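You operate a simulated robot arm through the tools that you are given. There is no shell and no other tool. Be economical: measure what you need, move in short steps, check, and stop when the job is done.

Carry out the task below with a simulated two-armed robot. There is one attempt and no reset: what you move stays moved.

## Task
Pick up the cream tin with one hand, pass it to the other hand and put it on the steel apron of the cover feeder. Set down upright: cream tin.

The check looks at the end state, three seconds after you hand in, the way a careful person would. Anything else that was tipped, shoved, dropped, spilled or broken makes it a failure. A push-on lid holds only when it is set on centred and level and pressed home; a screw cap is set on level and turned clockwise until tight.

## Robot
Two 7-joint arms with two-finger parallel grippers on one trunk, on a base that drives. Base frame: it is fixed to the floor where the robot stands at the start and does not move with it; the origin is under the middle of the robot, x ahead of it, y to its left, z up. Readings come in mm, degrees, newtons and seconds.
The left shoulder is at the start at [50, 177, 1029], the right one opposite. With the tool pointing down near the work surface each hand reaches from about 100 to 680 mm from the robot's upright axis, wherever it stands, measured 20 degrees to its own side. Places, roughly: steel apron of the cover feeder [2400, 200, 700]. Payload 3.43 kg a hand.
The tool frame of a hand sits at the grasp point between the pads (the TCP): z along the fingers, y along the line on which they close. The tips reach 34 mm beyond it. Largest opening 128 mm; finger width 24, thickness 12; the body of the gripper, 48 by 130 mm, starts 96 mm behind the TCP.
Orientation is that of the tool frame in the base frame, as a unit quaternion [w, x, y, z]. With the fingers straight down and closing along the base's y, the tool's x points along the base's -x, its y along +y and its z along -z.

## Interface
- The arms move only by the tool nudge_tool. It takes "left_rows", "right_rows" or both (then of equal length, played together; a hand with none holds still); each is one flat list of numbers, 7 for each row, row after row: the shift along the base's x, y, z in mm, then the turn, a rotation vector about the base's x, y, z in degrees, then the closure, from 0 (fully open) to 1 (shut). In form: [x, y, z, wx, wy, wz, hand, x, y, z, wx, wy, wz, hand, ...]. A call has 1 to 8 rows; each row is the pose to reach, as a shift and turn from the pose commanded when the call began. Each row takes 0.2 s and may step no farther than 50 mm and 8.6 degrees from the row before; otherwise, or with a gripper value out of range, the whole call is refused. Where a pose cannot be reached the arm comes as near as it can. A force on the tool above 40 N (or 10 N above the force at the start of the call, whichever is more), or a blocked arm, ends the call early, and 0.2 s more pass. Each finger travels about 108 mm/s and halts on what it meets, pressing with about 36 N; the grip force reading is that of the motor and also rises with nothing between the fingers. The clock runs only during rows and for 0.2 s after the last one: add rows that repeat a pose to give the fingers time. The reply holds the time, the measured pose of the TCP, the force on the tool along the base axes, the opening and the grip force, in the units named above and with some noise, with the torque about the TCP (base axes, N m) and any sound that the robot's microphone picked up, and new pictures: "views" is both (left out), scene, wrist or none (wrist: the cameras of the hands that moved).
- Cameras (640 x 400 px; columns grow to the right, rows downward): "scene" is now at [166.4, -6.6, 1233.2]; the picture's right is [-0.06, -1.00, 0.00], its down [-0.08, 0.00, -1.00] and it looks along [1.00, -0.06, -0.08] (base axes); focal length 249 px, centre (320, 200). "left" rides on the left gripper at [76, 11, -160] in its tool frame; the picture's right is [-0.15, 0.99, 0.00], its down [-0.88, -0.13, -0.46] and it looks along [-0.45, -0.07, 0.89] (tool axes); focal length 234 px, centre (320, 200). "right" rides on the right gripper at [76, -11, -160] in its tool frame; the picture's right is [0.15, 0.99, 0.00], its down [-0.88, 0.13, -0.45] and it looks along [-0.45, 0.07, 0.89] (tool axes); focal length 234 px, centre (320, 200). There is no depth. A picture from a camera that has moved, and an enlarged one, comes with that camera's place and axes in the base frame and with its lens. The place of the scene camera against the robot may be out by one fixed shift of up to 12 mm in any direction.
- raise_lower(by): slides the trunk up (or, below 0, down) by that many mm; the arms and the scene camera ride with it, the base frame stays. It gives what a move gives, with no picture.
- steer(legs): drives the robot by 1 to 6 legs, each [ahead, turn to the left] in mm and degrees, along the robot's own axes; the way and the turn of a leg run together, so that a leg with both is an arc; at most 1500 mm and 180 degrees a leg. The arms and the cameras ride along, it lands a little off, and it stops where it bumps. It gives what a move gives, and a new picture of the scene camera.
- aim_head(pan, tilt): turns the head with the scene camera to pan (to the left, within 80 degrees either way) and tilt (down, from -29 to 69), counted from straight ahead of the robot. It gives what a move gives, and a new picture of the scene camera.
- close_up(camera, box): a new picture of the part [left, top, right, bottom] of that camera's present view, enlarged. The clock stands still meanwhile.
- close_job(): hands the job in; it is judged then, once.

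Go step by step. Nothing tells you exact positions but the pictures and the camera data: compare them with the known pose of the tool, close in by small moves and look again before you grip or let go. The budget is 120 turns and 260 pictures, counting those below and the enlarged ones. Unless the task says otherwise, let go and move clear before handing in, and close with one line.

The tools are called after "Call:" as a command line: name --argument value ..., lists and objects as JSON in quotes. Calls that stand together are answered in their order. nudge_tool: Moves the arms, as the interface text tells. Its arguments: {"type":"object","properties":{"left_rows":{"type":"array"},"right_rows":{"type":"array"},"views":{"type":"string","enum":["both","scene","wrist","none"]}},"required":[]} The other tools are called the same way: raise_lower (by) slides the trunk up or down; steer (legs) drives the base; aim_head (pan, tilt) turns the head that bears the scene camera; close_up (camera, box) takes an enlarged picture of a part of a camera's view; close_job () hands the job in.

At the start:

```text
t: 0.0
left_eef_pos: [365.0, 71.4, 1146.2]
left_tcp_rot: [0.0, -0.001, 1.0, 0.001]
left_ft_force: [-0.4, -0.8, -0.3]
left_moment: [-0.04, -0.03, 0.01]
left_finger_gap: 128.0
left_finger_force: 0.0
right_eef_pos: [456.1, -224.9, 1199.4]
right_tcp_rot: [0.001, 0.0, 1.0, 0.0]
right_ft_force: [-0.4, 0.1, -0.2]
right_moment: [0.0, 0.01, -0.01]
right_finger_gap: 128.0
right_finger_force: 0.1
trunk travel left (down, up): [-200.0, 201.0]
robot x, y, heading: [-2.8, 3.6, -0.2]
head pan, tilt: [-3.2, 4.5]
```

scene: 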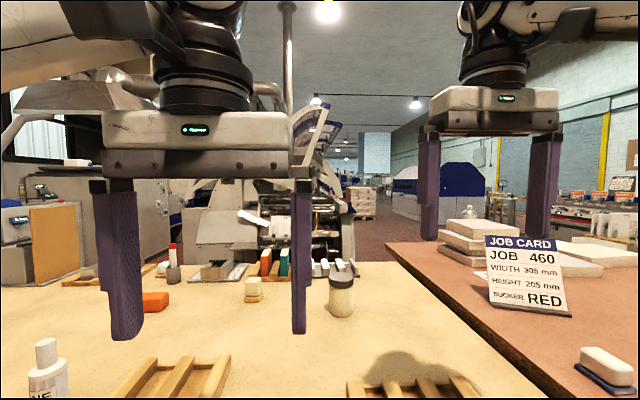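
right: 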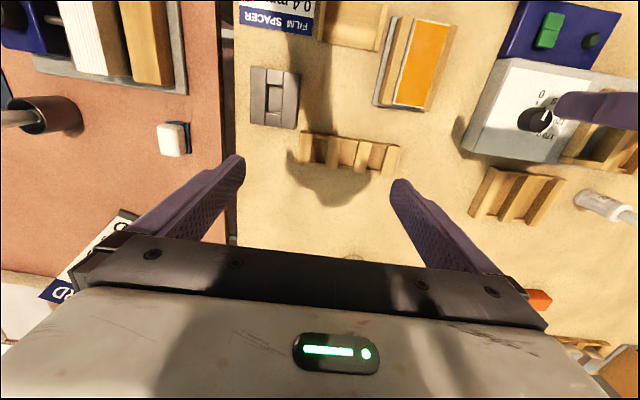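
left: 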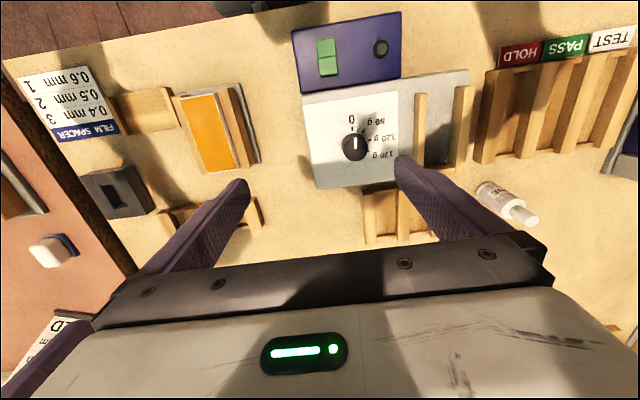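

I see a workbench with many items; the cream tin is not yet certain (perhaps the round can near column 340). I'll tilt the head to look at it.

Call:
aim_head --pan 0 --tilt 35

Call:
close_up --camera "scene" --box '[140, 220, 400, 400]'

```text
t: 0.9
left_eef_pos: [365.2, 71.2, 1145.8]
left_tcp_rot: [0.0, -0.001, 1.0, -0.001]
left_ft_force: [0.3, -0.8, -1.1]
left_moment: [0.0, 0.0, 0.0]
left_finger_gap: 128.2
left_finger_force: 0.1
right_eef_pos: [455.4, -225.7, 1199.2]
right_tcp_rot: [0.001, -0.001, 1.0, 0.001]
right_ft_force: [0.0, 0.4, -0.3]
right_moment: [0.01, -0.01, 0.02]
right_finger_gap: 127.7
right_finger_force: 0.0
trunk travel left (down, up): [-200.0, 201.0]
robot x, y, heading: [-0.1, -1.9, -0.1]
head pan, tilt: [0.0, 35.0]
camera scene: at [162.9, -1.5, 1184.3], right [0.0, -1.0, 0.0], down [-0.57, 0.0, -0.82], along [0.82, 0.0, -0.57], focal length 249 px, centre (320, 200)
```

scene: 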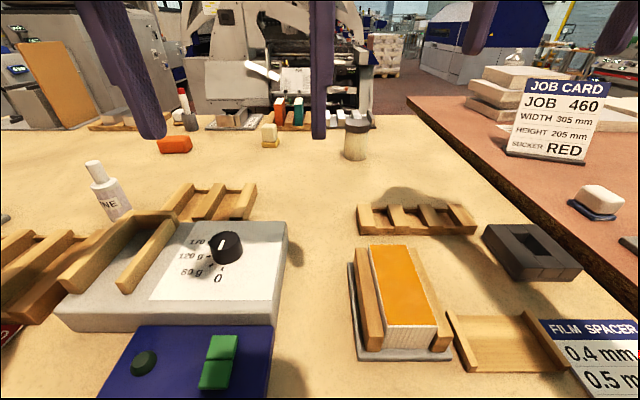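

```text
2.22 times, centred on (270, 310) of scene
camera zoom: at [162.9, -1.5, 1184.3], right [0.0, -1.0, 0.0], down [-0.57, 0.0, -0.82], along [0.82, 0.0, -0.57], focal length 554 px, centre (431, -44)
```

zoom: 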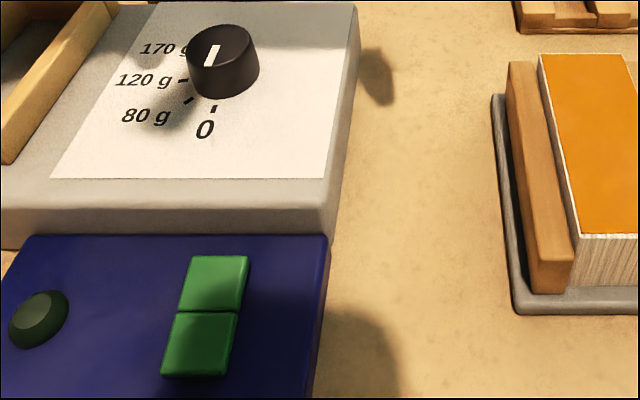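

The likely tin is the small cylinder with a dark lid at about (357,140). I'll zoom on it and also look around for other candidates and the cover feeder.

Call:
close_up --camera "scene" --box '[230, 70, 400, 176]'

Call:
close_up --camera "scene" --box '[0, 60, 260, 222]'

Call:
aim_head --pan 50 --tilt 25

Call:
aim_head --pan -50 --tilt 25

```text
3.76 times, centred on (315, 123) of scene
camera zoom: at [162.9, -1.5, 1184.3], right [0.0, -1.0, 0.0], down [-0.57, 0.0, -0.82], along [0.82, 0.0, -0.57], focal length 938 px, centre (339, 490)
```

zoom: 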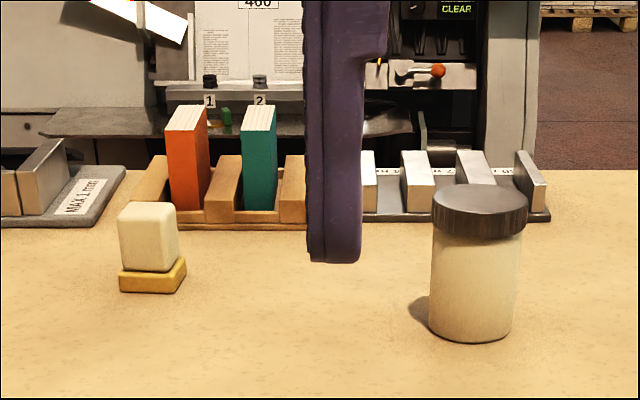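

```text
2.46 times, centred on (130, 141) of scene
camera zoom: at [162.9, -1.5, 1184.3], right [0.0, -1.0, 0.0], down [-0.57, 0.0, -0.82], along [0.82, 0.0, -0.57], focal length 613 px, centre (788, 345)
```

zoom: 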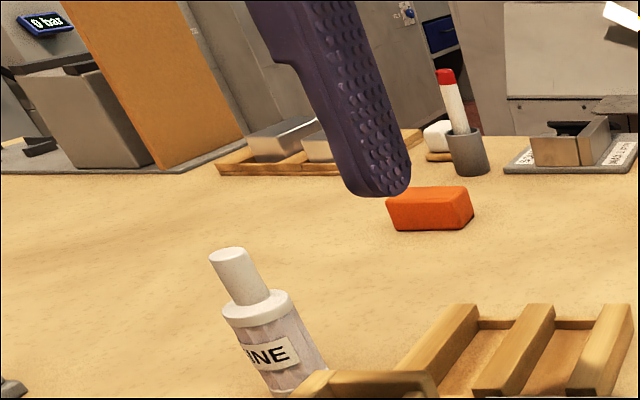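

```text
t: 2.1
left_eef_pos: [365.9, 70.5, 1145.2]
left_tcp_rot: [0.0, 0.0, 1.0, 0.0]
left_ft_force: [0.1, 0.6, 0.2]
left_moment: [-0.01, 0.03, 0.0]
left_finger_gap: 128.1
left_finger_force: 0.0
right_eef_pos: [456.6, -226.3, 1199.7]
right_tcp_rot: [0.001, 0.001, 1.0, 0.0]
right_ft_force: [-0.7, -0.1, 0.4]
right_moment: [0.06, 0.0, 0.02]
right_finger_gap: 128.1
right_finger_force: 0.1
trunk travel left (down, up): [-200.0, 201.0]
robot x, y, heading: [1.0, -0.1, -0.1]
head pan, tilt: [50.0, 25.0]
camera scene: at [134.1, 69.0, 1200.0], right [0.77, -0.64, 0.0], down [-0.27, -0.32, -0.91], along [0.58, 0.69, -0.42], focal length 249 px, centre (320, 200)
```

scene: 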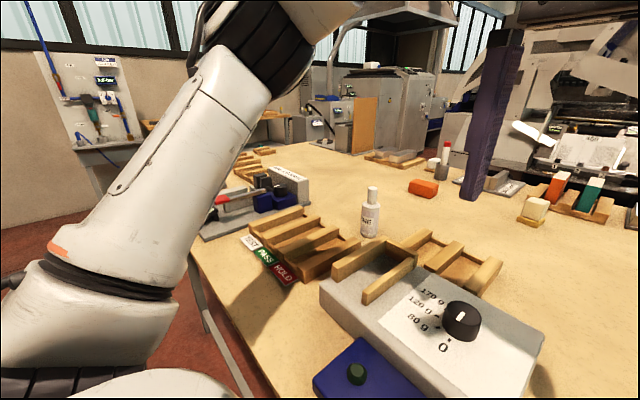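

```text
t: 3.9
left_eef_pos: [366.6, 70.5, 1145.8]
left_tcp_rot: [0.001, -0.001, 1.0, 0.0]
left_ft_force: [-0.4, -0.2, 0.4]
left_moment: [-0.02, 0.03, 0.03]
left_finger_gap: 128.2
left_finger_force: 0.1
right_eef_pos: [454.9, -225.1, 1200.3]
right_tcp_rot: [0.001, 0.001, 1.0, 0.0]
right_ft_force: [1.2, 0.0, -0.8]
right_moment: [0.01, 0.0, 0.03]
right_finger_gap: 128.1
right_finger_force: 0.2
trunk travel left (down, up): [-200.0, 201.0]
robot x, y, heading: [-1.5, 2.8, -0.1]
head pan, tilt: [-50.0, 25.0]
camera scene: at [134.1, -72.0, 1200.0], right [-0.77, -0.64, 0.0], down [-0.27, 0.32, -0.91], along [0.58, -0.69, -0.42], focal length 249 px, centre (320, 200)
```

scene: 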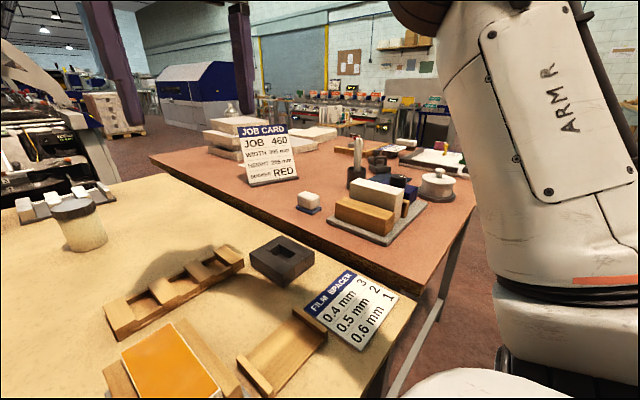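

The cream tin with the dark lid stands at about x 777, y -95, ~62 mm wide, ~90 mm high. Now I look at the feeder and at the near bench edge.

Call:
aim_head --pan 5 --tilt 8

Call:
close_up --camera "scene" --box '[200, 140, 400, 265]'

Call:
aim_head --pan 0 --tilt 69

```text
t: 5.1
left_eef_pos: [365.8, 71.0, 1145.5]
left_tcp_rot: [0.0, -0.001, 1.0, -0.001]
left_ft_force: [0.0, 0.0, -0.3]
left_moment: [0.0, 0.04, 0.01]
left_finger_gap: 128.1
left_finger_force: 0.1
right_eef_pos: [455.2, -225.2, 1199.2]
right_tcp_rot: [0.0, 0.0, 1.0, 0.0]
right_ft_force: [-0.2, 0.0, 1.0]
right_moment: [-0.05, -0.01, 0.05]
right_finger_gap: 128.1
right_finger_force: 0.1
trunk travel left (down, up): [-200.0, 201.0]
robot x, y, heading: [-0.0, 2.9, 0.0]
head pan, tilt: [5.0, 8.0]
camera scene: at [167.1, 6.5, 1227.6], right [0.09, -1.0, 0.0], down [-0.14, -0.01, -0.99], along [0.99, 0.09, -0.14], focal length 249 px, centre (320, 200)
```

scene: 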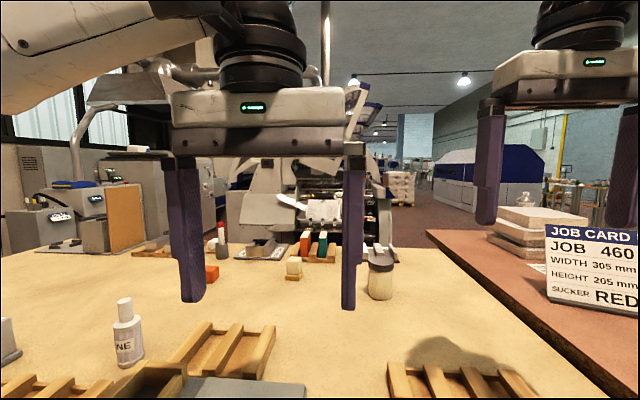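

```text
3.20 times, centred on (300, 202) of scene
camera zoom: at [167.1, 6.5, 1227.6], right [0.09, -1.0, 0.0], down [-0.14, -0.01, -0.99], along [0.99, 0.09, -0.14], focal length 797 px, centre (384, 192)
```

zoom: 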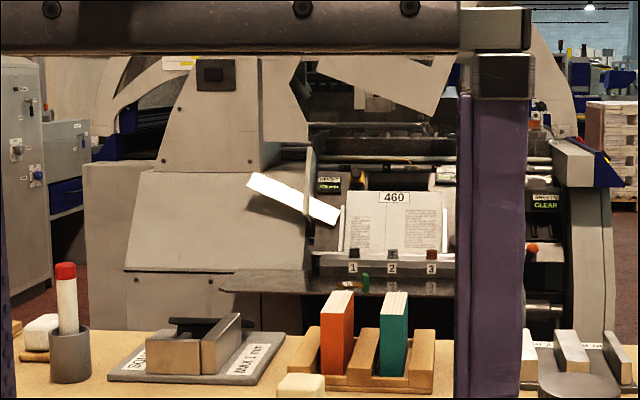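

```text
t: 6.4
left_eef_pos: [366.9, 71.1, 1146.3]
left_tcp_rot: [0.0, -0.001, 1.0, 0.0]
left_ft_force: [-1.2, -0.1, 0.0]
left_moment: [-0.01, -0.02, -0.02]
left_finger_gap: 127.8
left_finger_force: 0.0
right_eef_pos: [455.8, -225.9, 1199.6]
right_tcp_rot: [0.001, 0.0, 1.0, 0.0]
right_ft_force: [0.8, 0.4, 0.3]
right_moment: [0.01, 0.01, 0.0]
right_finger_gap: 128.2
right_finger_force: 0.0
trunk travel left (down, up): [-200.0, 201.0]
robot x, y, heading: [-0.1, 1.4, -0.2]
head pan, tilt: [0.0, 68.8]
camera scene: at [130.7, -1.5, 1140.6], right [0.0, -1.0, 0.0], down [-0.93, 0.0, -0.36], along [0.36, 0.0, -0.93], focal length 249 px, centre (320, 200)
```

scene: 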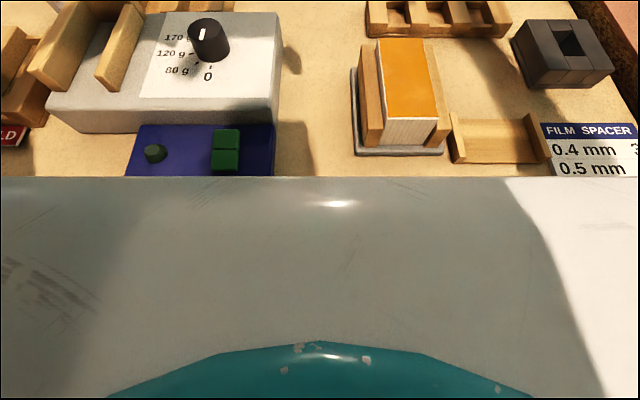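

The apron is the dark steel shelf at the front of the feeder; I'll go round the bench later. The tin is beyond straight-down reach, so I'll tilt the right hand about 42° forward and bring it near, moving the left hand aside.

Call:
nudge_tool --right_rows '[30, 22, 0, 0, -7, 0, 0, 60, 44, 0, 0, -14, 0, 0, 90, 66, -25, 0, -21, 0, 0, 120, 88, -50, 0, -28, 0, 0, 150, 110, -75, 0, -35, 0, 0, 184, 130, -100, 0, -42, 0, 0]' --left_rows '[-10, 30, 10, 0, 0, 0, 0, -20, 60, 20, 0, 0, 0, 0, -30, 90, 30, 0, 0, 0, 0, -40, 120, 40, 0, 0, 0, 0, -40, 150, 40, 0, 0, 0, 0, -40, 150, 40, 0, 0, 0, 0]' --views "wrist"

Call:
aim_head --pan 0 --tilt 30

```text
t: 7.8
left_eef_pos: [325.6, 218.9, 1185.5]
left_tcp_rot: [-0.001, -0.001, 1.0, 0.0]
left_ft_force: [0.8, 0.4, -0.8]
left_moment: [0.0, 0.03, 0.01]
left_finger_gap: 127.8
left_finger_force: 0.0
right_eef_pos: [636.9, -94.5, 1098.6]
right_tcp_rot: [0.359, 0.0, 0.933, 0.002]
right_ft_force: [0.0, 0.0, 1.0]
right_moment: [0.02, 0.03, -0.01]
right_finger_gap: 128.1
right_finger_force: 0.1
trunk travel left (down, up): [-200.0, 201.0]
robot x, y, heading: [2.4, -0.5, 0.1]
head pan, tilt: [0.0, 68.8]
camera right: at [475.6, -105.2, 1165.8], right [-0.11, 0.99, -0.1], down [0.35, 0.13, 0.93], along [0.93, 0.07, -0.36], focal length 234 px, centre (320, 200)
camera left: at [250.8, 230.6, 1345.9], right [0.15, 0.99, 0.0], down [0.88, -0.13, 0.45], along [0.45, -0.07, -0.89], focal length 234 px, centre (320, 200)
```

right: 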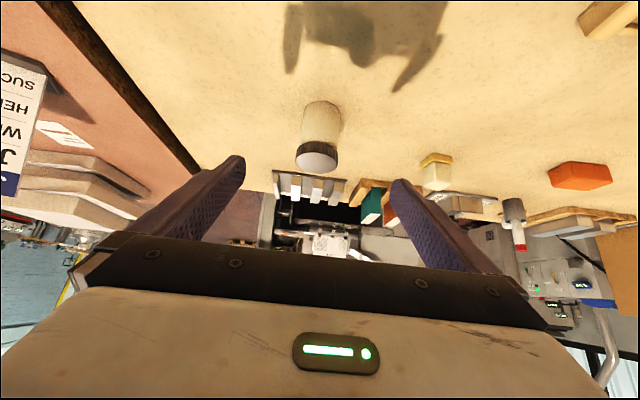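
left: 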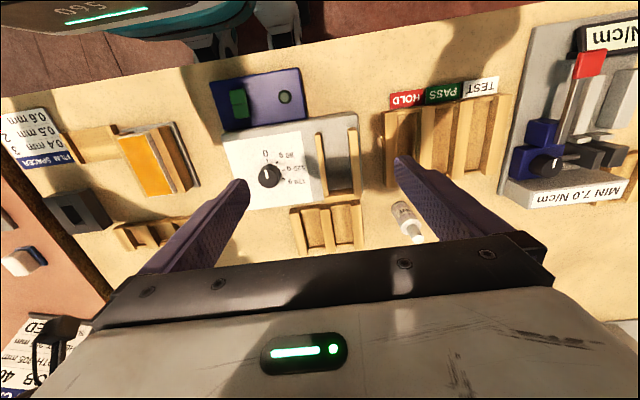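

```text
t: 8.9
left_eef_pos: [324.7, 221.0, 1184.8]
left_tcp_rot: [0.0, -0.001, 1.0, 0.0]
left_ft_force: [-0.4, 0.0, 0.6]
left_moment: [-0.03, 0.01, 0.0]
left_finger_gap: 127.7
left_finger_force: 0.0
right_eef_pos: [637.3, -93.6, 1097.3]
right_tcp_rot: [0.359, 0.0, 0.933, 0.001]
right_ft_force: [-0.1, -0.3, 1.0]
right_moment: [-0.01, 0.0, 0.01]
right_finger_gap: 128.1
right_finger_force: 0.1
trunk travel left (down, up): [-200.0, 201.0]
robot x, y, heading: [0.7, -2.6, -0.2]
head pan, tilt: [0.0, 30.0]
camera scene: at [165.3, -1.5, 1191.9], right [0.0, -1.0, 0.0], down [-0.5, 0.0, -0.87], along [0.87, 0.0, -0.5], focal length 249 px, centre (320, 200)
```

scene: 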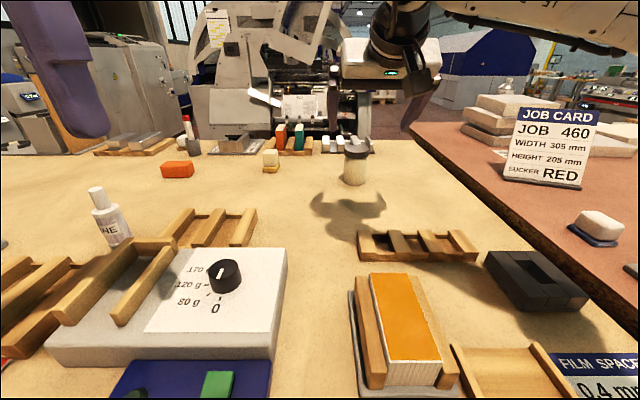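

The wrist view confirms the tin at about (775, -95). I approach along the tool axis.

Call:
nudge_tool --right_rows '[30, 0, -31, 0, 0, 0, 0, 60, -1, -62, 0, 0, 0, 0, 90, -1, -94, 0, 0, 0, 0, 105, -1, -110, 0, 0, 0, 0]' --views "both"

Call:
close_up --camera "scene" --box '[280, 80, 440, 180]'

```text
t: 9.9
left_eef_pos: [324.6, 220.3, 1186.6]
left_tcp_rot: [0.0, -0.002, 1.0, 0.0]
left_ft_force: [0.2, 0.3, -1.1]
left_moment: [-0.04, 0.01, 0.0]
left_finger_gap: 128.2
left_finger_force: 0.0
right_eef_pos: [745.3, -98.1, 990.5]
right_tcp_rot: [0.359, 0.0, 0.933, 0.0]
right_ft_force: [0.1, -0.6, 0.3]
right_moment: [0.03, -0.01, 0.03]
right_finger_gap: 127.7
right_finger_force: 0.1
trunk travel left (down, up): [-200.0, 201.0]
robot x, y, heading: [-1.2, 1.6, 0.1]
head pan, tilt: [0.0, 30.0]
camera scene: at [165.4, -1.5, 1192.0], right [0.0, -1.0, 0.0], down [-0.5, 0.0, -0.87], along [0.87, 0.0, -0.5], focal length 249 px, centre (320, 200)
camera right: at [583.8, -109.3, 1057.9], right [-0.11, 0.99, -0.1], down [0.35, 0.13, 0.93], along [0.93, 0.07, -0.36], focal length 234 px, centre (320, 200)
```

scene: 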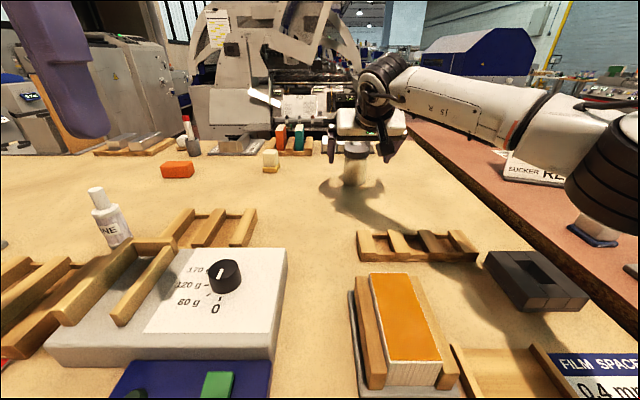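
right: 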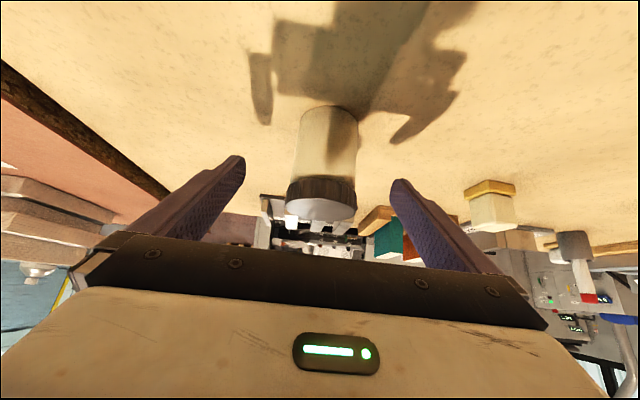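

```text
4.00 times, centred on (360, 130) of scene
camera zoom: at [165.4, -1.5, 1192.0], right [0.0, -1.0, 0.0], down [-0.5, 0.0, -0.87], along [0.87, 0.0, -0.5], focal length 997 px, centre (160, 480)
```

zoom: 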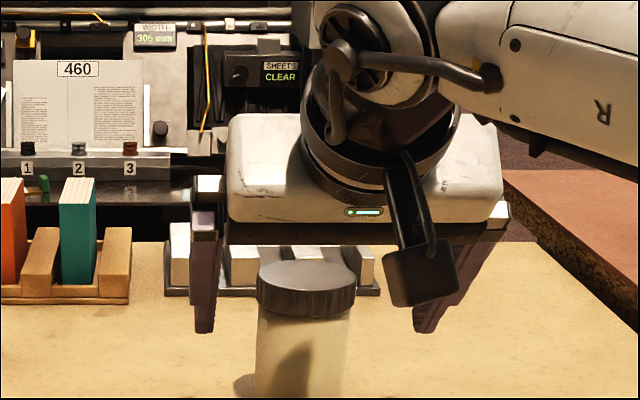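

The fingers straddle the tin, whose axis I take to be at (781, -96). I go the last 40 mm and close.

Call:
nudge_tool --right_rows '[15, 0, -14, 0, 0, 0, 0, 30, -1, -29, 0, 0, 0, 0, 30, -1, -29, 0, 0, 0, 0]' --views "wrist"

Call:
close_up --camera "scene" --box '[280, 100, 440, 200]'

```text
t: 10.7
left_eef_pos: [324.1, 219.9, 1186.5]
left_tcp_rot: [-0.001, 0.0, 1.0, 0.001]
left_ft_force: [0.5, 0.2, -0.4]
left_moment: [0.01, -0.01, 0.03]
left_finger_gap: 128.1
left_finger_force: 0.1
right_eef_pos: [776.1, -98.2, 963.4]
right_tcp_rot: [0.359, 0.0, 0.933, -0.001]
right_ft_force: [-0.1, -0.1, 0.5]
right_moment: [0.02, 0.01, -0.01]
right_finger_gap: 128.0
right_finger_force: 0.1
trunk travel left (down, up): [-200.0, 201.0]
robot x, y, heading: [-2.1, -1.8, 0.1]
head pan, tilt: [0.0, 30.0]
camera right: at [613.4, -109.8, 1029.2], right [-0.11, 0.99, -0.1], down [0.35, 0.13, 0.93], along [0.93, 0.07, -0.36], focal length 234 px, centre (320, 200)
```

right: 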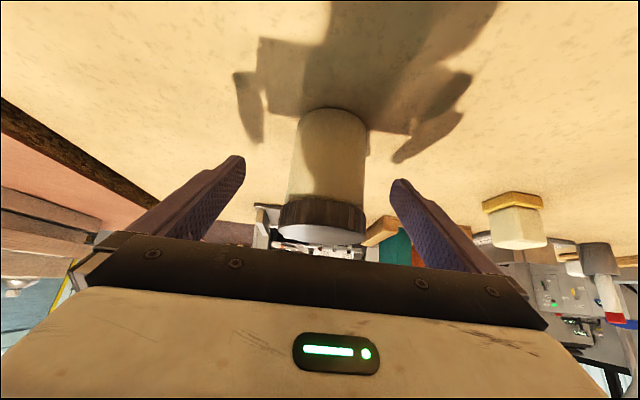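

```text
4.00 times, centred on (360, 150) of scene
camera zoom: at [165.2, -1.5, 1192.0], right [0.0, -1.0, 0.0], down [-0.5, 0.0, -0.87], along [0.87, 0.0, -0.5], focal length 997 px, centre (160, 400)
```

zoom: 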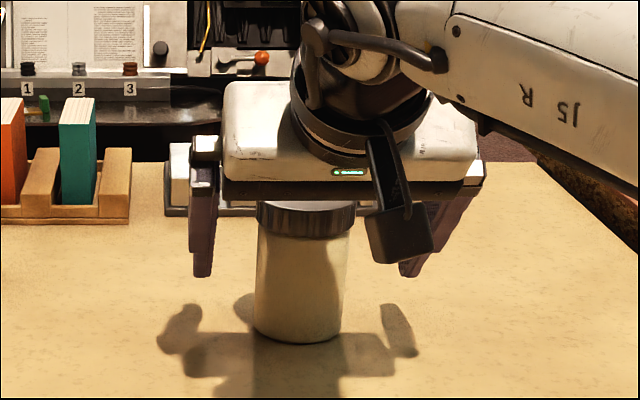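

Tin is about 3 mm off-centre to +y; I correct and close.

Call:
nudge_tool --right_rows '[0, 3, -1, 0, 0, 0, 0, 0, 3, -1, 0, 0, 0, 0.45, 0, 3, -1, 0, 0, 0, 0.7, 0, 3, -1, 0, 0, 0, 1, 0, 3, -1, 0, 0, 0, 1]' --views "wrist"

```text
t: 11.9
left_eef_pos: [325.5, 219.3, 1185.3]
left_tcp_rot: [0.001, 0.0, 1.0, 0.001]
left_ft_force: [-0.3, -1.1, -0.5]
left_moment: [0.01, 0.02, -0.03]
left_finger_gap: 128.0
left_finger_force: 0.0
right_eef_pos: [774.4, -96.9, 960.2]
right_tcp_rot: [0.358, -0.001, 0.934, 0.0]
right_ft_force: [-0.1, 0.5, -0.1]
right_moment: [0.05, -0.04, 0.0]
right_finger_gap: 59.4
right_finger_force: 36.6
trunk travel left (down, up): [-200.0, 201.0]
robot x, y, heading: [-2.2, -3.3, 0.2]
head pan, tilt: [0.0, 30.0]
camera right: at [613.7, -106.6, 1028.0], right [-0.11, 0.99, -0.1], down [0.35, 0.13, 0.93], along [0.93, 0.07, -0.36], focal length 234 px, centre (320, 200)
```

right: 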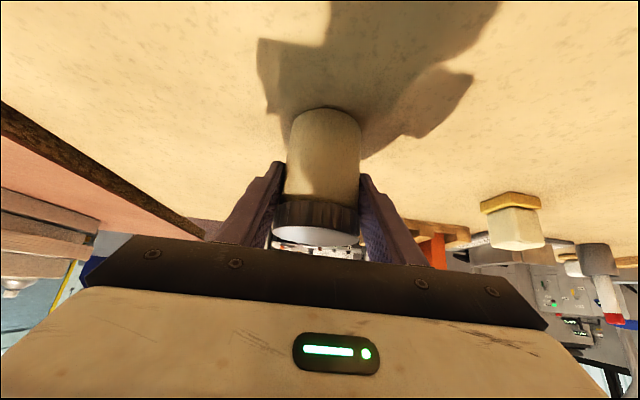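

Gripped at 59 mm on the body. I lift and draw it back to mid-air in front of the robot.

Call:
nudge_tool --right_rows '[0, 0, 20, 0, 0, 0, 1, 0, 0, 60, 0, 0, 0, 1, -20, 0, 100, 0, 0, 0, 1, -55, 5, 135, 0, 0, 0, 1, -95, 10, 160, 0, 0, 0, 1, -140, 15, 180, 0, 0, 0, 1, -185, 20, 195, 0, 0, 0, 1, -230, 20, 205, 0, 0, 0, 1]' --views "both"

```text
t: 13.7
left_eef_pos: [323.6, 219.1, 1185.8]
left_tcp_rot: [0.0, 0.001, 1.0, 0.0]
left_ft_force: [0.2, 0.2, -0.8]
left_moment: [0.01, -0.04, 0.0]
left_finger_gap: 127.9
left_finger_force: 0.0
right_eef_pos: [541.3, -74.7, 1166.2]
right_tcp_rot: [0.359, 0.001, 0.933, 0.0]
right_ft_force: [0.3, -0.2, -2.3]
right_moment: [0.0, -0.03, 0.02]
right_finger_gap: 59.2
right_finger_force: 36.2
trunk travel left (down, up): [-200.0, 201.0]
robot x, y, heading: [1.3, -0.1, 0.1]
head pan, tilt: [0.0, 30.0]
camera scene: at [164.9, -1.6, 1192.1], right [0.0, -1.0, 0.0], down [-0.5, 0.0, -0.87], along [0.87, 0.0, -0.5], focal length 249 px, centre (320, 200)
camera right: at [380.1, -85.7, 1233.0], right [-0.11, 0.99, -0.1], down [0.35, 0.13, 0.93], along [0.93, 0.07, -0.36], focal length 234 px, centre (320, 200)
```

scene: 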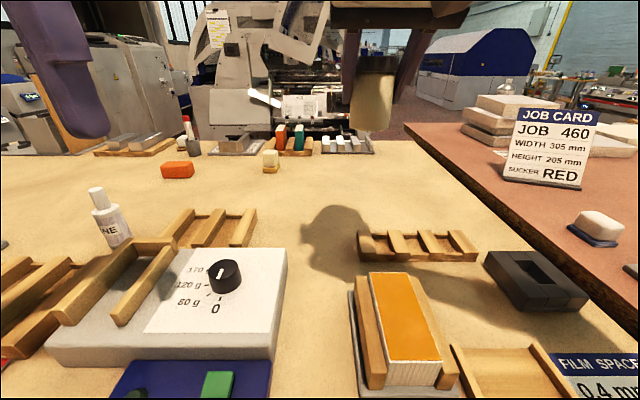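
right: 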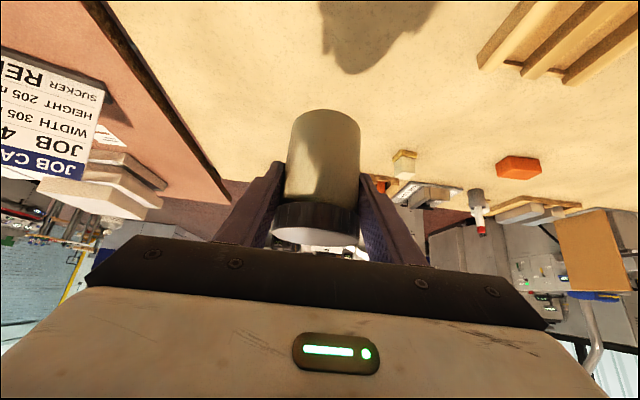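

The tin is held firmly. I bring it nearer the middle and start turning the left hand so that it points rightwards, fingers closing along x.

Call:
nudge_tool --right_rows '[-15, 8, -5, 0, 0, 0, 1, -30, 16, -10, 0, 0, 0, 1, -45, 24, -15, 0, 0, 0, 1, -60, 32, -20, 0, 0, 0, 1, -75, 40, -25, 0, 0, 0, 1, -90, 50, -30, 0, 0, 0, 1, -90, 55, -30, 0, 0, 0, 1]' --left_rows '[14, 5, 0, -3.886, 3.886, 6.096, 0, 28, 10, 0, -7.77, 7.77, 12.19, 0, 42, 15, 0, -11.66, 11.66, 18.29, 0, 56, 20, 0, -15.54, 15.54, 24.38, 0, 70, 25, 0, -19.43, 19.43, 30.48, 0, 84, 30, 0, -23.32, 23.32, 36.58, 0, 98, 35, 0, -27.2, 27.2, 42.67, 0]' --views "both"

```text
t: 15.3
left_eef_pos: [419.8, 249.6, 1171.7]
left_tcp_rot: [-0.227, -0.359, 0.876, -0.229]
left_ft_force: [0.4, 0.3, 0.6]
left_moment: [0.03, -0.02, -0.01]
left_finger_gap: 127.8
left_finger_force: 0.0
left hand out of reach, approached as far as the arm can: row 5, 6, 7
right_eef_pos: [454.5, -19.9, 1133.1]
right_tcp_rot: [0.359, 0.0, 0.933, 0.0]
right_ft_force: [-0.2, -0.3, -1.4]
right_moment: [0.02, 0.01, -0.01]
right_finger_gap: 58.9
right_finger_force: 36.1
trunk travel left (down, up): [-200.0, 201.0]
robot x, y, heading: [2.9, 2.9, -0.2]
head pan, tilt: [0.0, 30.0]
camera scene: at [165.7, -1.2, 1191.9], right [0.0, -1.0, 0.0], down [-0.5, 0.0, -0.87], along [0.87, 0.0, -0.5], focal length 249 px, centre (320, 200)
camera right: at [292.6, -30.9, 1200.8], right [-0.11, 0.99, -0.1], down [0.35, 0.13, 0.93], along [0.93, 0.07, -0.36], focal length 234 px, centre (320, 200)
camera left: at [401.5, 305.5, 1339.3], right [-0.63, 0.71, -0.32], down [0.76, 0.64, -0.1], along [0.13, -0.31, -0.94], focal length 234 px, centre (320, 200)
```

scene: 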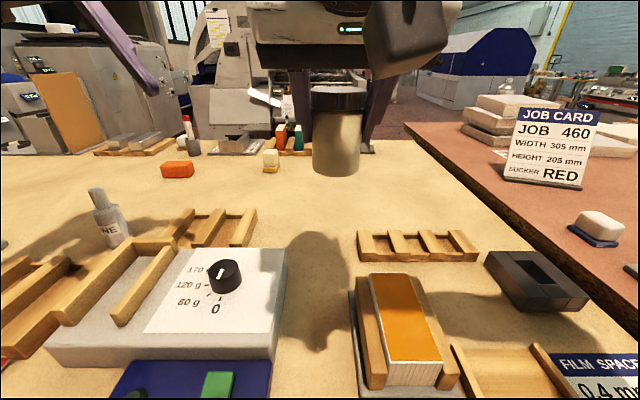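
right: 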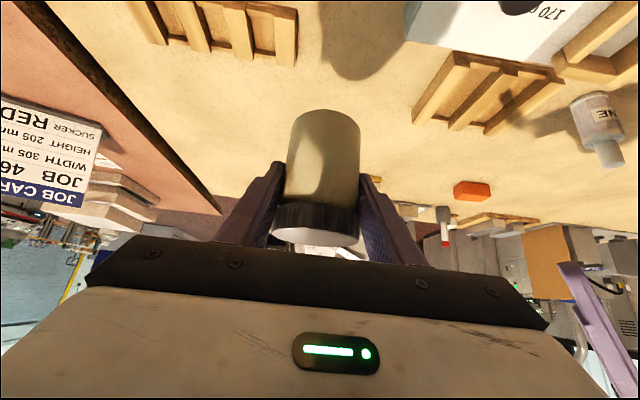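
left: 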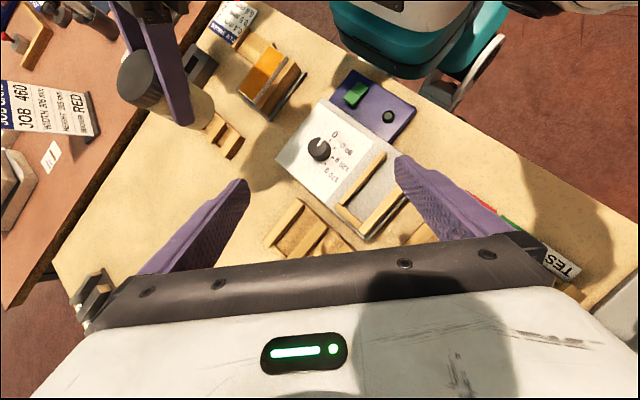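

The turn works but the left wrist nears its reach limit that high. I raise the trunk 100 mm and then lower the arms relative to it while continuing the turn.

Call:
raise_lower --by 120

Call:
nudge_tool --left_rows '[0, 0, -40, 0, 0, 0, 0, 0, 0, -80, 0, 0, 0, 0, 0, 10, -110, 0, 0, 0, 0]' --right_rows '[0, 0, -30, 0, 0, 0, 1, 0, 0, -60, 0, 0, 0, 1, 0, 0, -90, 0, 0, 0, 1]' --views "none"

Call:
nudge_tool --left_rows '[0, 0, 0, -3.886, 3.886, 6.096, 0, 0, 0, 0, -7.77, 7.77, 12.19, 0, 0, 0, 0, -11.66, 11.66, 18.29, 0, 0, 0, 0, -15.54, 15.54, 24.38, 0, 0, 0, 0, -19.43, 19.43, 30.48, 0, 0, 0, 0, -23.32, 23.32, 36.58, 0]' --views "both"

```text
t: 16.8
left_eef_pos: [419.2, 249.1, 1292.1]
left_tcp_rot: [-0.227, -0.358, 0.877, -0.228]
left_ft_force: [-0.5, -0.9, -0.2]
left_moment: [-0.02, -0.01, 0.01]
left_finger_gap: 127.9
left_finger_force: 0.0
right_eef_pos: [455.0, -20.6, 1253.9]
right_tcp_rot: [0.358, 0.0, 0.934, 0.0]
right_ft_force: [0.0, -0.2, -2.4]
right_moment: [0.01, -0.01, 0.02]
right_finger_gap: 59.0
right_finger_force: 36.0
trunk travel left (down, up): [-320.0, 81.0]
robot x, y, heading: [-2.2, 2.5, -0.1]
head pan, tilt: [0.0, 30.0]
```

```text
t: 17.6
left_eef_pos: [420.9, 259.3, 1179.8]
left_tcp_rot: [-0.226, -0.359, 0.876, -0.23]
left_ft_force: [0.0, 0.5, 0.3]
left_moment: [0.0, -0.01, -0.01]
left_finger_gap: 128.0
left_finger_force: 0.0
right_eef_pos: [455.0, -21.0, 1160.0]
right_tcp_rot: [0.359, -0.001, 0.934, 0.0]
right_ft_force: [-0.8, 0.8, -2.1]
right_moment: [0.0, 0.01, 0.0]
right_finger_gap: 59.1
right_finger_force: 35.4
trunk travel left (down, up): [-320.0, 81.0]
robot x, y, heading: [3.4, 0.2, 0.1]
head pan, tilt: [0.0, 30.0]
```

```text
t: 19.0
left_eef_pos: [418.7, 260.2, 1183.2]
left_tcp_rot: [0.379, 0.597, -0.596, 0.38]
left_ft_force: [0.5, 0.5, 0.0]
left_moment: [0.0, -0.02, 0.01]
left_finger_gap: 128.1
left_finger_force: 0.1
right_eef_pos: [453.5, -21.6, 1161.5]
right_tcp_rot: [0.359, 0.0, 0.933, 0.0]
right_ft_force: [0.1, -0.6, -3.1]
right_moment: [0.0, 0.02, -0.03]
right_finger_gap: 58.9
right_finger_force: 36.5
trunk travel left (down, up): [-320.0, 81.0]
robot x, y, heading: [3.8, -4.2, -0.1]
head pan, tilt: [0.0, 30.0]
camera scene: at [165.2, -1.3, 1312.0], right [0.0, -1.0, 0.0], down [-0.5, 0.0, -0.87], along [0.87, 0.0, -0.5], focal length 249 px, centre (320, 200)
camera left: at [408.4, 371.1, 1319.1], right [-0.99, 0.06, -0.13], down [0.13, 0.79, -0.61], along [0.07, -0.62, -0.79], focal length 234 px, centre (320, 200)
```

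scene: 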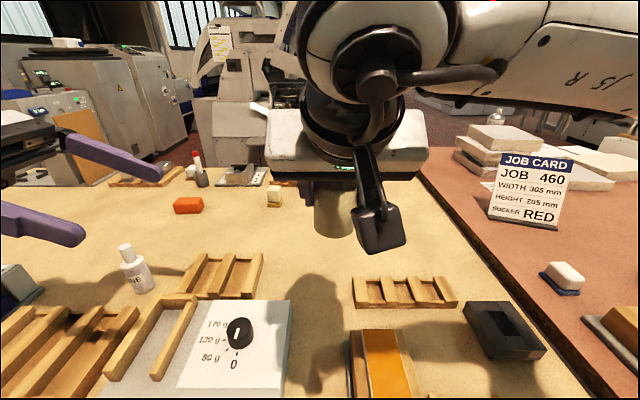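
left: 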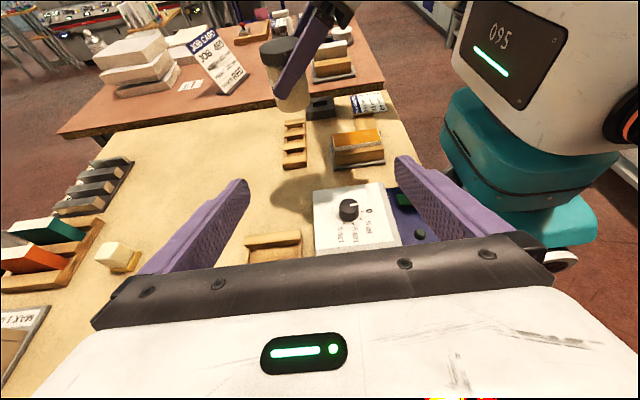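

The left hand has the wanted pose. Tin axis at about (462, -21), bottom z 1101. I bring the left hand to a pre-grasp point 130 mm off.

Call:
nudge_tool --left_rows '[12, -40, 2, 0, 0, 0, 0, 24, -80, 4, 0, 0, 0, 0, 36, -120, 6, 0, 0, 0, 0, 42, -160, 6, 0, 0, 0, 0]' --views "both"

```text
t: 20.0
left_eef_pos: [461.2, 100.2, 1185.2]
left_tcp_rot: [0.379, 0.597, -0.596, 0.38]
left_ft_force: [0.8, -0.4, 0.0]
left_moment: [-0.03, -0.05, 0.0]
left_finger_gap: 128.2
left_finger_force: 0.0
right_eef_pos: [454.1, -21.3, 1160.4]
right_tcp_rot: [0.359, 0.0, 0.933, 0.001]
right_ft_force: [-0.3, -0.9, -2.2]
right_moment: [0.02, 0.02, 0.04]
right_finger_gap: 59.1
right_finger_force: 35.8
trunk travel left (down, up): [-320.0, 81.0]
robot x, y, heading: [-0.7, 0.8, 0.0]
head pan, tilt: [0.0, 30.0]
camera scene: at [165.6, -2.1, 1311.9], right [0.0, -1.0, 0.0], down [-0.5, 0.0, -0.87], along [0.87, 0.0, -0.5], focal length 249 px, centre (320, 200)
camera left: at [450.5, 211.4, 1322.5], right [-0.99, 0.06, -0.13], down [0.13, 0.79, -0.6], along [0.07, -0.61, -0.79], focal length 234 px, centre (320, 200)
```

scene: 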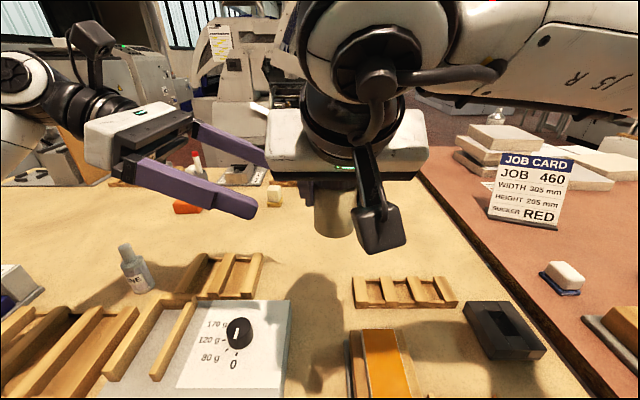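
left: 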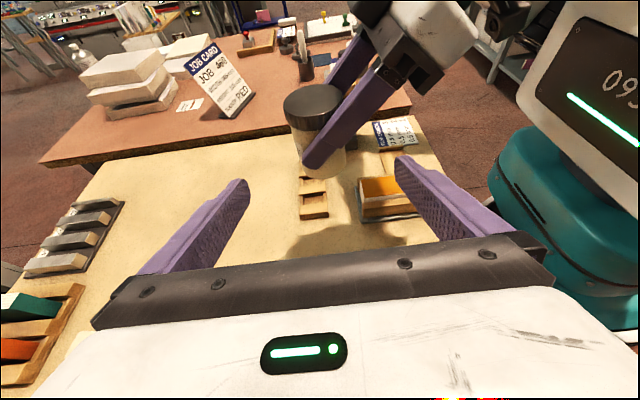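

Alignment looks good. I move in two-thirds of the way and check again.

Call:
nudge_tool --left_rows '[1, -28, -12, 0, 0, 0, 0, 2, -56, -24, 0, 0, 0, 0, 2, -85, -37, 0, 0, 0, 0]' --views "both"

```text
t: 20.8
left_eef_pos: [462.6, 15.3, 1149.6]
left_tcp_rot: [0.379, 0.597, -0.596, 0.38]
left_ft_force: [-0.1, -1.0, -0.3]
left_moment: [0.02, 0.0, -0.04]
left_finger_gap: 128.1
left_finger_force: 0.1
right_eef_pos: [453.8, -22.3, 1162.4]
right_tcp_rot: [0.358, -0.001, 0.934, 0.001]
right_ft_force: [0.2, 0.0, -3.2]
right_moment: [0.02, 0.01, 0.02]
right_finger_gap: 59.3
right_finger_force: 36.4
trunk travel left (down, up): [-320.0, 81.0]
robot x, y, heading: [-3.8, 1.4, 0.1]
head pan, tilt: [0.0, 30.0]
camera scene: at [165.6, -1.9, 1311.9], right [0.0, -1.0, 0.0], down [-0.5, 0.0, -0.87], along [0.87, 0.0, -0.5], focal length 249 px, centre (320, 200)
camera left: at [452.7, 127.3, 1287.7], right [-0.99, 0.06, -0.13], down [0.13, 0.79, -0.6], along [0.07, -0.61, -0.79], focal length 234 px, centre (320, 200)
```

scene: 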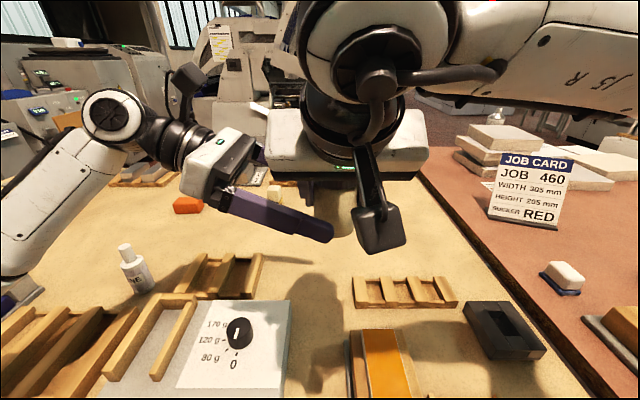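
left: 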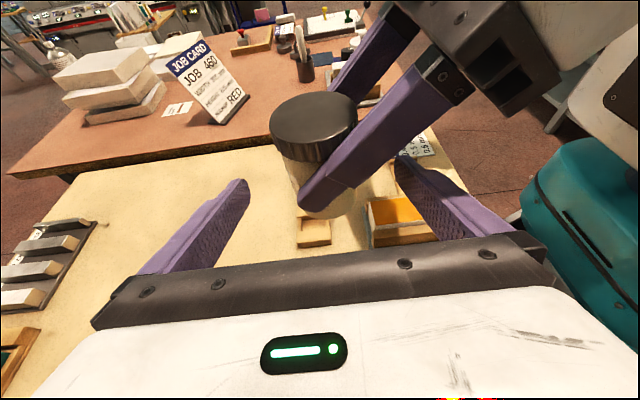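

Clear on all sides. I finish the approach and close the left hand on the lower body.

Call:
nudge_tool --left_rows '[0, -18, -8, 0, 0, 0, 0, 0, -36, -16, 0, 0, 0, 0, 0, -36, -16, 0, 0, 0, 0.3, 0, -36, -16, 0, 0, 0, 0.45]' --views "both"

```text
t: 21.8
left_eef_pos: [463.9, -20.7, 1135.8]
left_tcp_rot: [0.379, 0.597, -0.596, 0.38]
left_ft_force: [-0.4, 1.0, 0.3]
left_moment: [-0.02, 0.01, 0.04]
left_finger_gap: 70.3
left_finger_force: 0.1
right_eef_pos: [453.8, -21.2, 1161.7]
right_tcp_rot: [0.358, 0.0, 0.934, 0.0]
right_ft_force: [-0.6, -0.4, -1.8]
right_moment: [-0.01, 0.02, 0.03]
right_finger_gap: 59.2
right_finger_force: 35.6
trunk travel left (down, up): [-320.0, 81.0]
robot x, y, heading: [-0.6, 3.6, 0.1]
head pan, tilt: [0.0, 30.0]
camera scene: at [165.4, -1.5, 1312.0], right [0.0, -1.0, 0.0], down [-0.5, 0.0, -0.87], along [0.87, 0.0, -0.5], focal length 249 px, centre (320, 200)
camera left: at [453.4, 91.6, 1272.3], right [-0.99, 0.06, -0.13], down [0.13, 0.79, -0.6], along [0.07, -0.61, -0.79], focal length 234 px, centre (320, 200)
```

scene: 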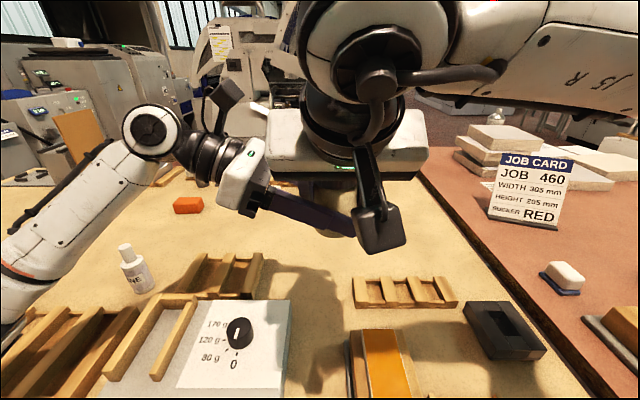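
left: 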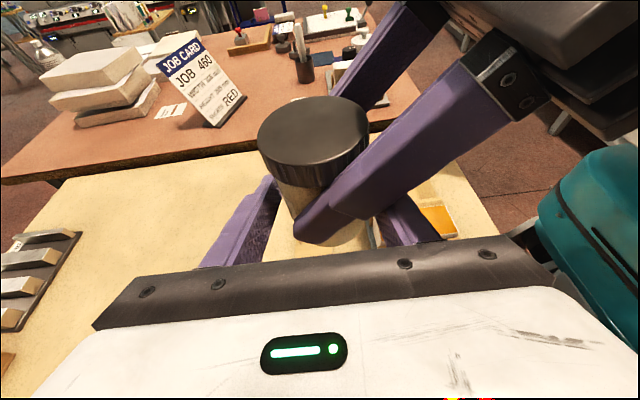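

Closing as is would leave only ~1 mm between the crossing fingers, so I back the left hand 12 mm in y (lowering its fingers relative to the right's) and then close.

Call:
nudge_tool --left_rows '[0, 12, -2, 0, 0, 0, 0.45, 0, 12, -2, 0, 0, 0, 0.6, 0, 12, -2, 0, 0, 0, 1, 0, 12, -2, 0, 0, 0, 1, 0, 12, -2, 0, 0, 0, 1]' --views "both"

```text
t: 23.0
left_eef_pos: [460.5, -8.1, 1134.6]
left_tcp_rot: [-0.38, -0.596, 0.597, -0.379]
left_ft_force: [-17.9, -5.7, 0.5]
left_moment: [-0.59, -0.09, -0.13]
left_finger_gap: 58.3
left_finger_force: 35.8
right_eef_pos: [454.2, -20.4, 1161.9]
right_tcp_rot: [0.359, 0.0, 0.933, 0.002]
right_ft_force: [17.1, 6.3, -3.5]
right_moment: [0.68, -0.43, 0.04]
right_finger_gap: 58.8
right_finger_force: 35.8
trunk travel left (down, up): [-320.0, 81.0]
robot x, y, heading: [0.6, 2.3, -0.0]
head pan, tilt: [0.0, 30.0]
camera scene: at [165.4, -1.5, 1312.0], right [0.0, -1.0, 0.0], down [-0.5, 0.0, -0.87], along [0.87, 0.0, -0.5], focal length 249 px, centre (320, 200)
camera left: at [451.9, 103.0, 1270.4], right [-0.99, 0.07, -0.13], down [0.13, 0.79, -0.6], along [0.07, -0.62, -0.79], focal length 234 px, centre (320, 200)
```

scene: 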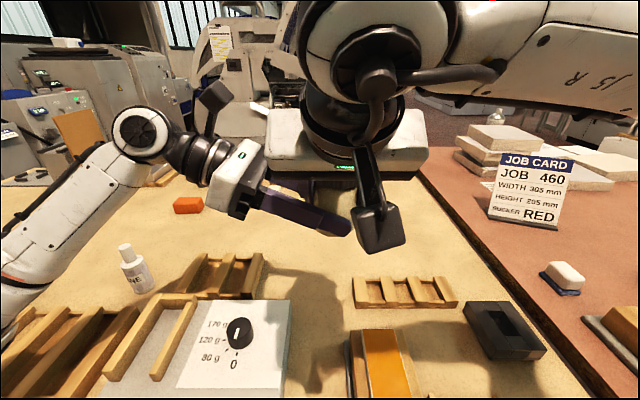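
left: 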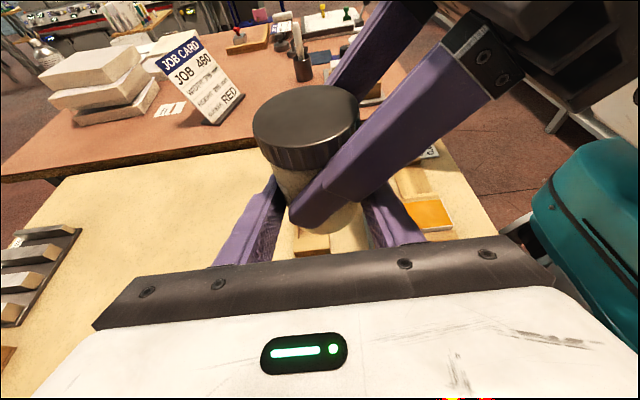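

Both hands hold the tin with an 18 N side load; I relieve it by shifting the left command about 3 mm in -x.

Call:
nudge_tool --left_rows '[-3, 1, 0, 0, 0, 0, 1, -3, 1, 0, 0, 0, 0, 1]' --views "none"

```text
t: 23.6
left_eef_pos: [460.7, -8.5, 1133.8]
left_tcp_rot: [0.38, 0.597, -0.595, 0.381]
left_ft_force: [-6.6, -8.0, -0.5]
left_moment: [-0.62, 0.28, -0.21]
left_finger_gap: 58.1
left_finger_force: 36.2
right_eef_pos: [452.3, -20.8, 1161.2]
right_tcp_rot: [0.357, -0.001, 0.934, 0.001]
right_ft_force: [6.5, 8.2, -2.7]
right_moment: [0.85, -0.43, 0.19]
right_finger_gap: 58.8
right_finger_force: 36.3
trunk travel left (down, up): [-320.0, 81.0]
robot x, y, heading: [-1.0, -2.2, -0.1]
head pan, tilt: [0.0, 30.0]
```

Call:
nudge_tool --left_rows '[-2, -3, 0, 0, 0, 0, 1, -2, -3, 0, 0, 0, 0, 1]' --views "none"

```text
t: 24.2
left_eef_pos: [460.5, -9.1, 1132.2]
left_tcp_rot: [0.376, 0.6, -0.594, 0.382]
left_ft_force: [8.2, 6.2, 0.0]
left_moment: [-0.87, 0.5, -0.24]
left_finger_gap: 58.5
left_finger_force: 36.3
right_eef_pos: [452.9, -21.3, 1160.4]
right_tcp_rot: [0.358, 0.0, 0.934, -0.002]
right_ft_force: [-7.9, -5.7, -0.9]
right_moment: [0.72, -0.22, 0.32]
right_finger_gap: 58.8
right_finger_force: 36.1
trunk travel left (down, up): [-320.0, 81.0]
robot x, y, heading: [-2.8, 0.3, 0.1]
head pan, tilt: [0.0, 30.0]
```

Slight overshoot; I halve it back, then open the right hand.

Call:
nudge_tool --left_rows '[1, 1.3, 0, 0, 0, 0, 1, 1, 1.3, 0, 0, 0, 0, 1]' --views "none"

Call:
nudge_tool --right_rows '[0, 0, 0, 0, 0, 0, 0.5, 0, 0, 0, 0, 0, 0, 0.2, 0, 0, 0, 0, 0, 0, 0, 0, 0, 0, 0, 0, 0, 0]' --views "both"

Call:
close_up --camera "left" --box '[160, 40, 480, 260]'

```text
t: 24.8
left_eef_pos: [461.3, -9.9, 1132.3]
left_tcp_rot: [0.377, 0.599, -0.596, 0.38]
left_ft_force: [16.2, 6.1, -0.6]
left_moment: [0.27, 0.3, 0.27]
left_finger_gap: 58.1
left_finger_force: 35.7
right_eef_pos: [452.8, -21.8, 1161.0]
right_tcp_rot: [0.358, -0.001, 0.934, -0.001]
right_ft_force: [-16.1, -5.8, 0.9]
right_moment: [-0.45, 0.18, -0.14]
right_finger_gap: 59.0
right_finger_force: 36.4
trunk travel left (down, up): [-320.0, 81.0]
robot x, y, heading: [0.8, 4.1, 0.2]
head pan, tilt: [0.0, 30.0]
```

```text
t: 25.8
left_eef_pos: [459.3, -8.4, 1133.2]
left_tcp_rot: [0.378, 0.598, -0.596, 0.38]
left_ft_force: [-3.9, 30.4, -9.5]
left_moment: [-1.21, -1.11, 0.66]
left_finger_gap: 58.4
left_finger_force: 35.8
right_eef_pos: [456.5, -25.4, 1162.6]
right_tcp_rot: [0.36, 0.005, 0.933, -0.005]
right_ft_force: [3.5, -29.9, 10.1]
right_moment: [0.49, 0.93, -0.78]
right_finger_gap: 111.1
right_finger_force: 0.1
trunk travel left (down, up): [-320.0, 81.0]
robot x, y, heading: [1.0, 0.2, 0.1]
head pan, tilt: [0.0, 30.0]
camera scene: at [165.4, -1.5, 1312.0], right [0.0, -1.0, 0.0], down [-0.5, 0.0, -0.87], along [0.87, 0.0, -0.5], focal length 249 px, centre (320, 200)
camera right: at [293.5, -33.6, 1228.7], right [-0.09, 0.99, -0.1], down [0.35, 0.13, 0.93], along [0.93, 0.05, -0.36], focal length 234 px, centre (320, 200)
```

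scene: 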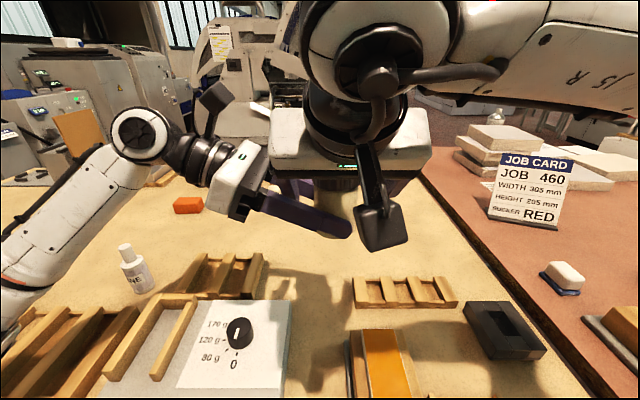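
right: 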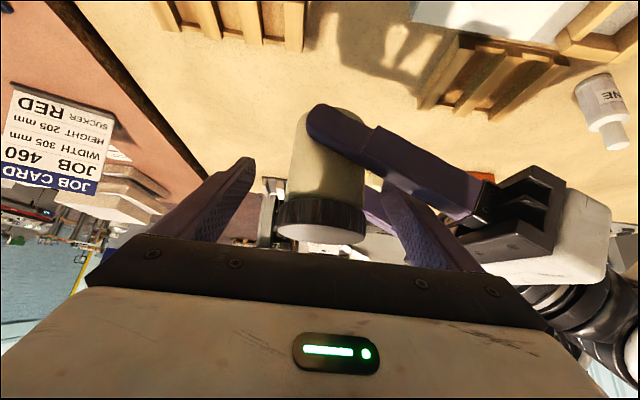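

```text
1.82 times, centred on (320, 150) of left
camera zoom: at [448.7, 101.5, 1269.6], right [-0.99, 0.06, -0.13], down [0.13, 0.79, -0.6], along [0.07, -0.61, -0.79], focal length 426 px, centre (320, 291)
```

zoom: 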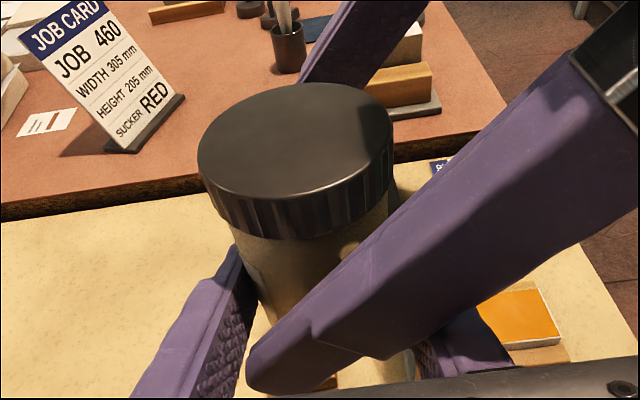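

The opening right finger presses on the left hand's base (30 N). I close the right a little so it is clear of both, then check forces.

Call:
nudge_tool --right_rows '[0, 0, 0, 0, 0, 0, 0.3, 0, 0, 0, 0, 0, 0, 0.3]' --views "none"

```text
t: 26.4
left_eef_pos: [457.4, -12.0, 1132.2]
left_tcp_rot: [-0.38, -0.596, 0.597, -0.379]
left_ft_force: [-11.0, -1.3, -10.6]
left_moment: [-0.46, -0.69, 0.59]
left_finger_gap: 58.2
left_finger_force: 36.0
right_eef_pos: [454.4, -20.5, 1160.5]
right_tcp_rot: [0.36, 0.0, 0.933, 0.001]
right_ft_force: [10.2, 0.4, 9.7]
right_moment: [0.62, 0.33, -0.67]
right_finger_gap: 90.2
right_finger_force: 1.2
trunk travel left (down, up): [-320.0, 81.0]
robot x, y, heading: [1.0, 0.3, 0.0]
head pan, tilt: [0.0, 30.0]
```

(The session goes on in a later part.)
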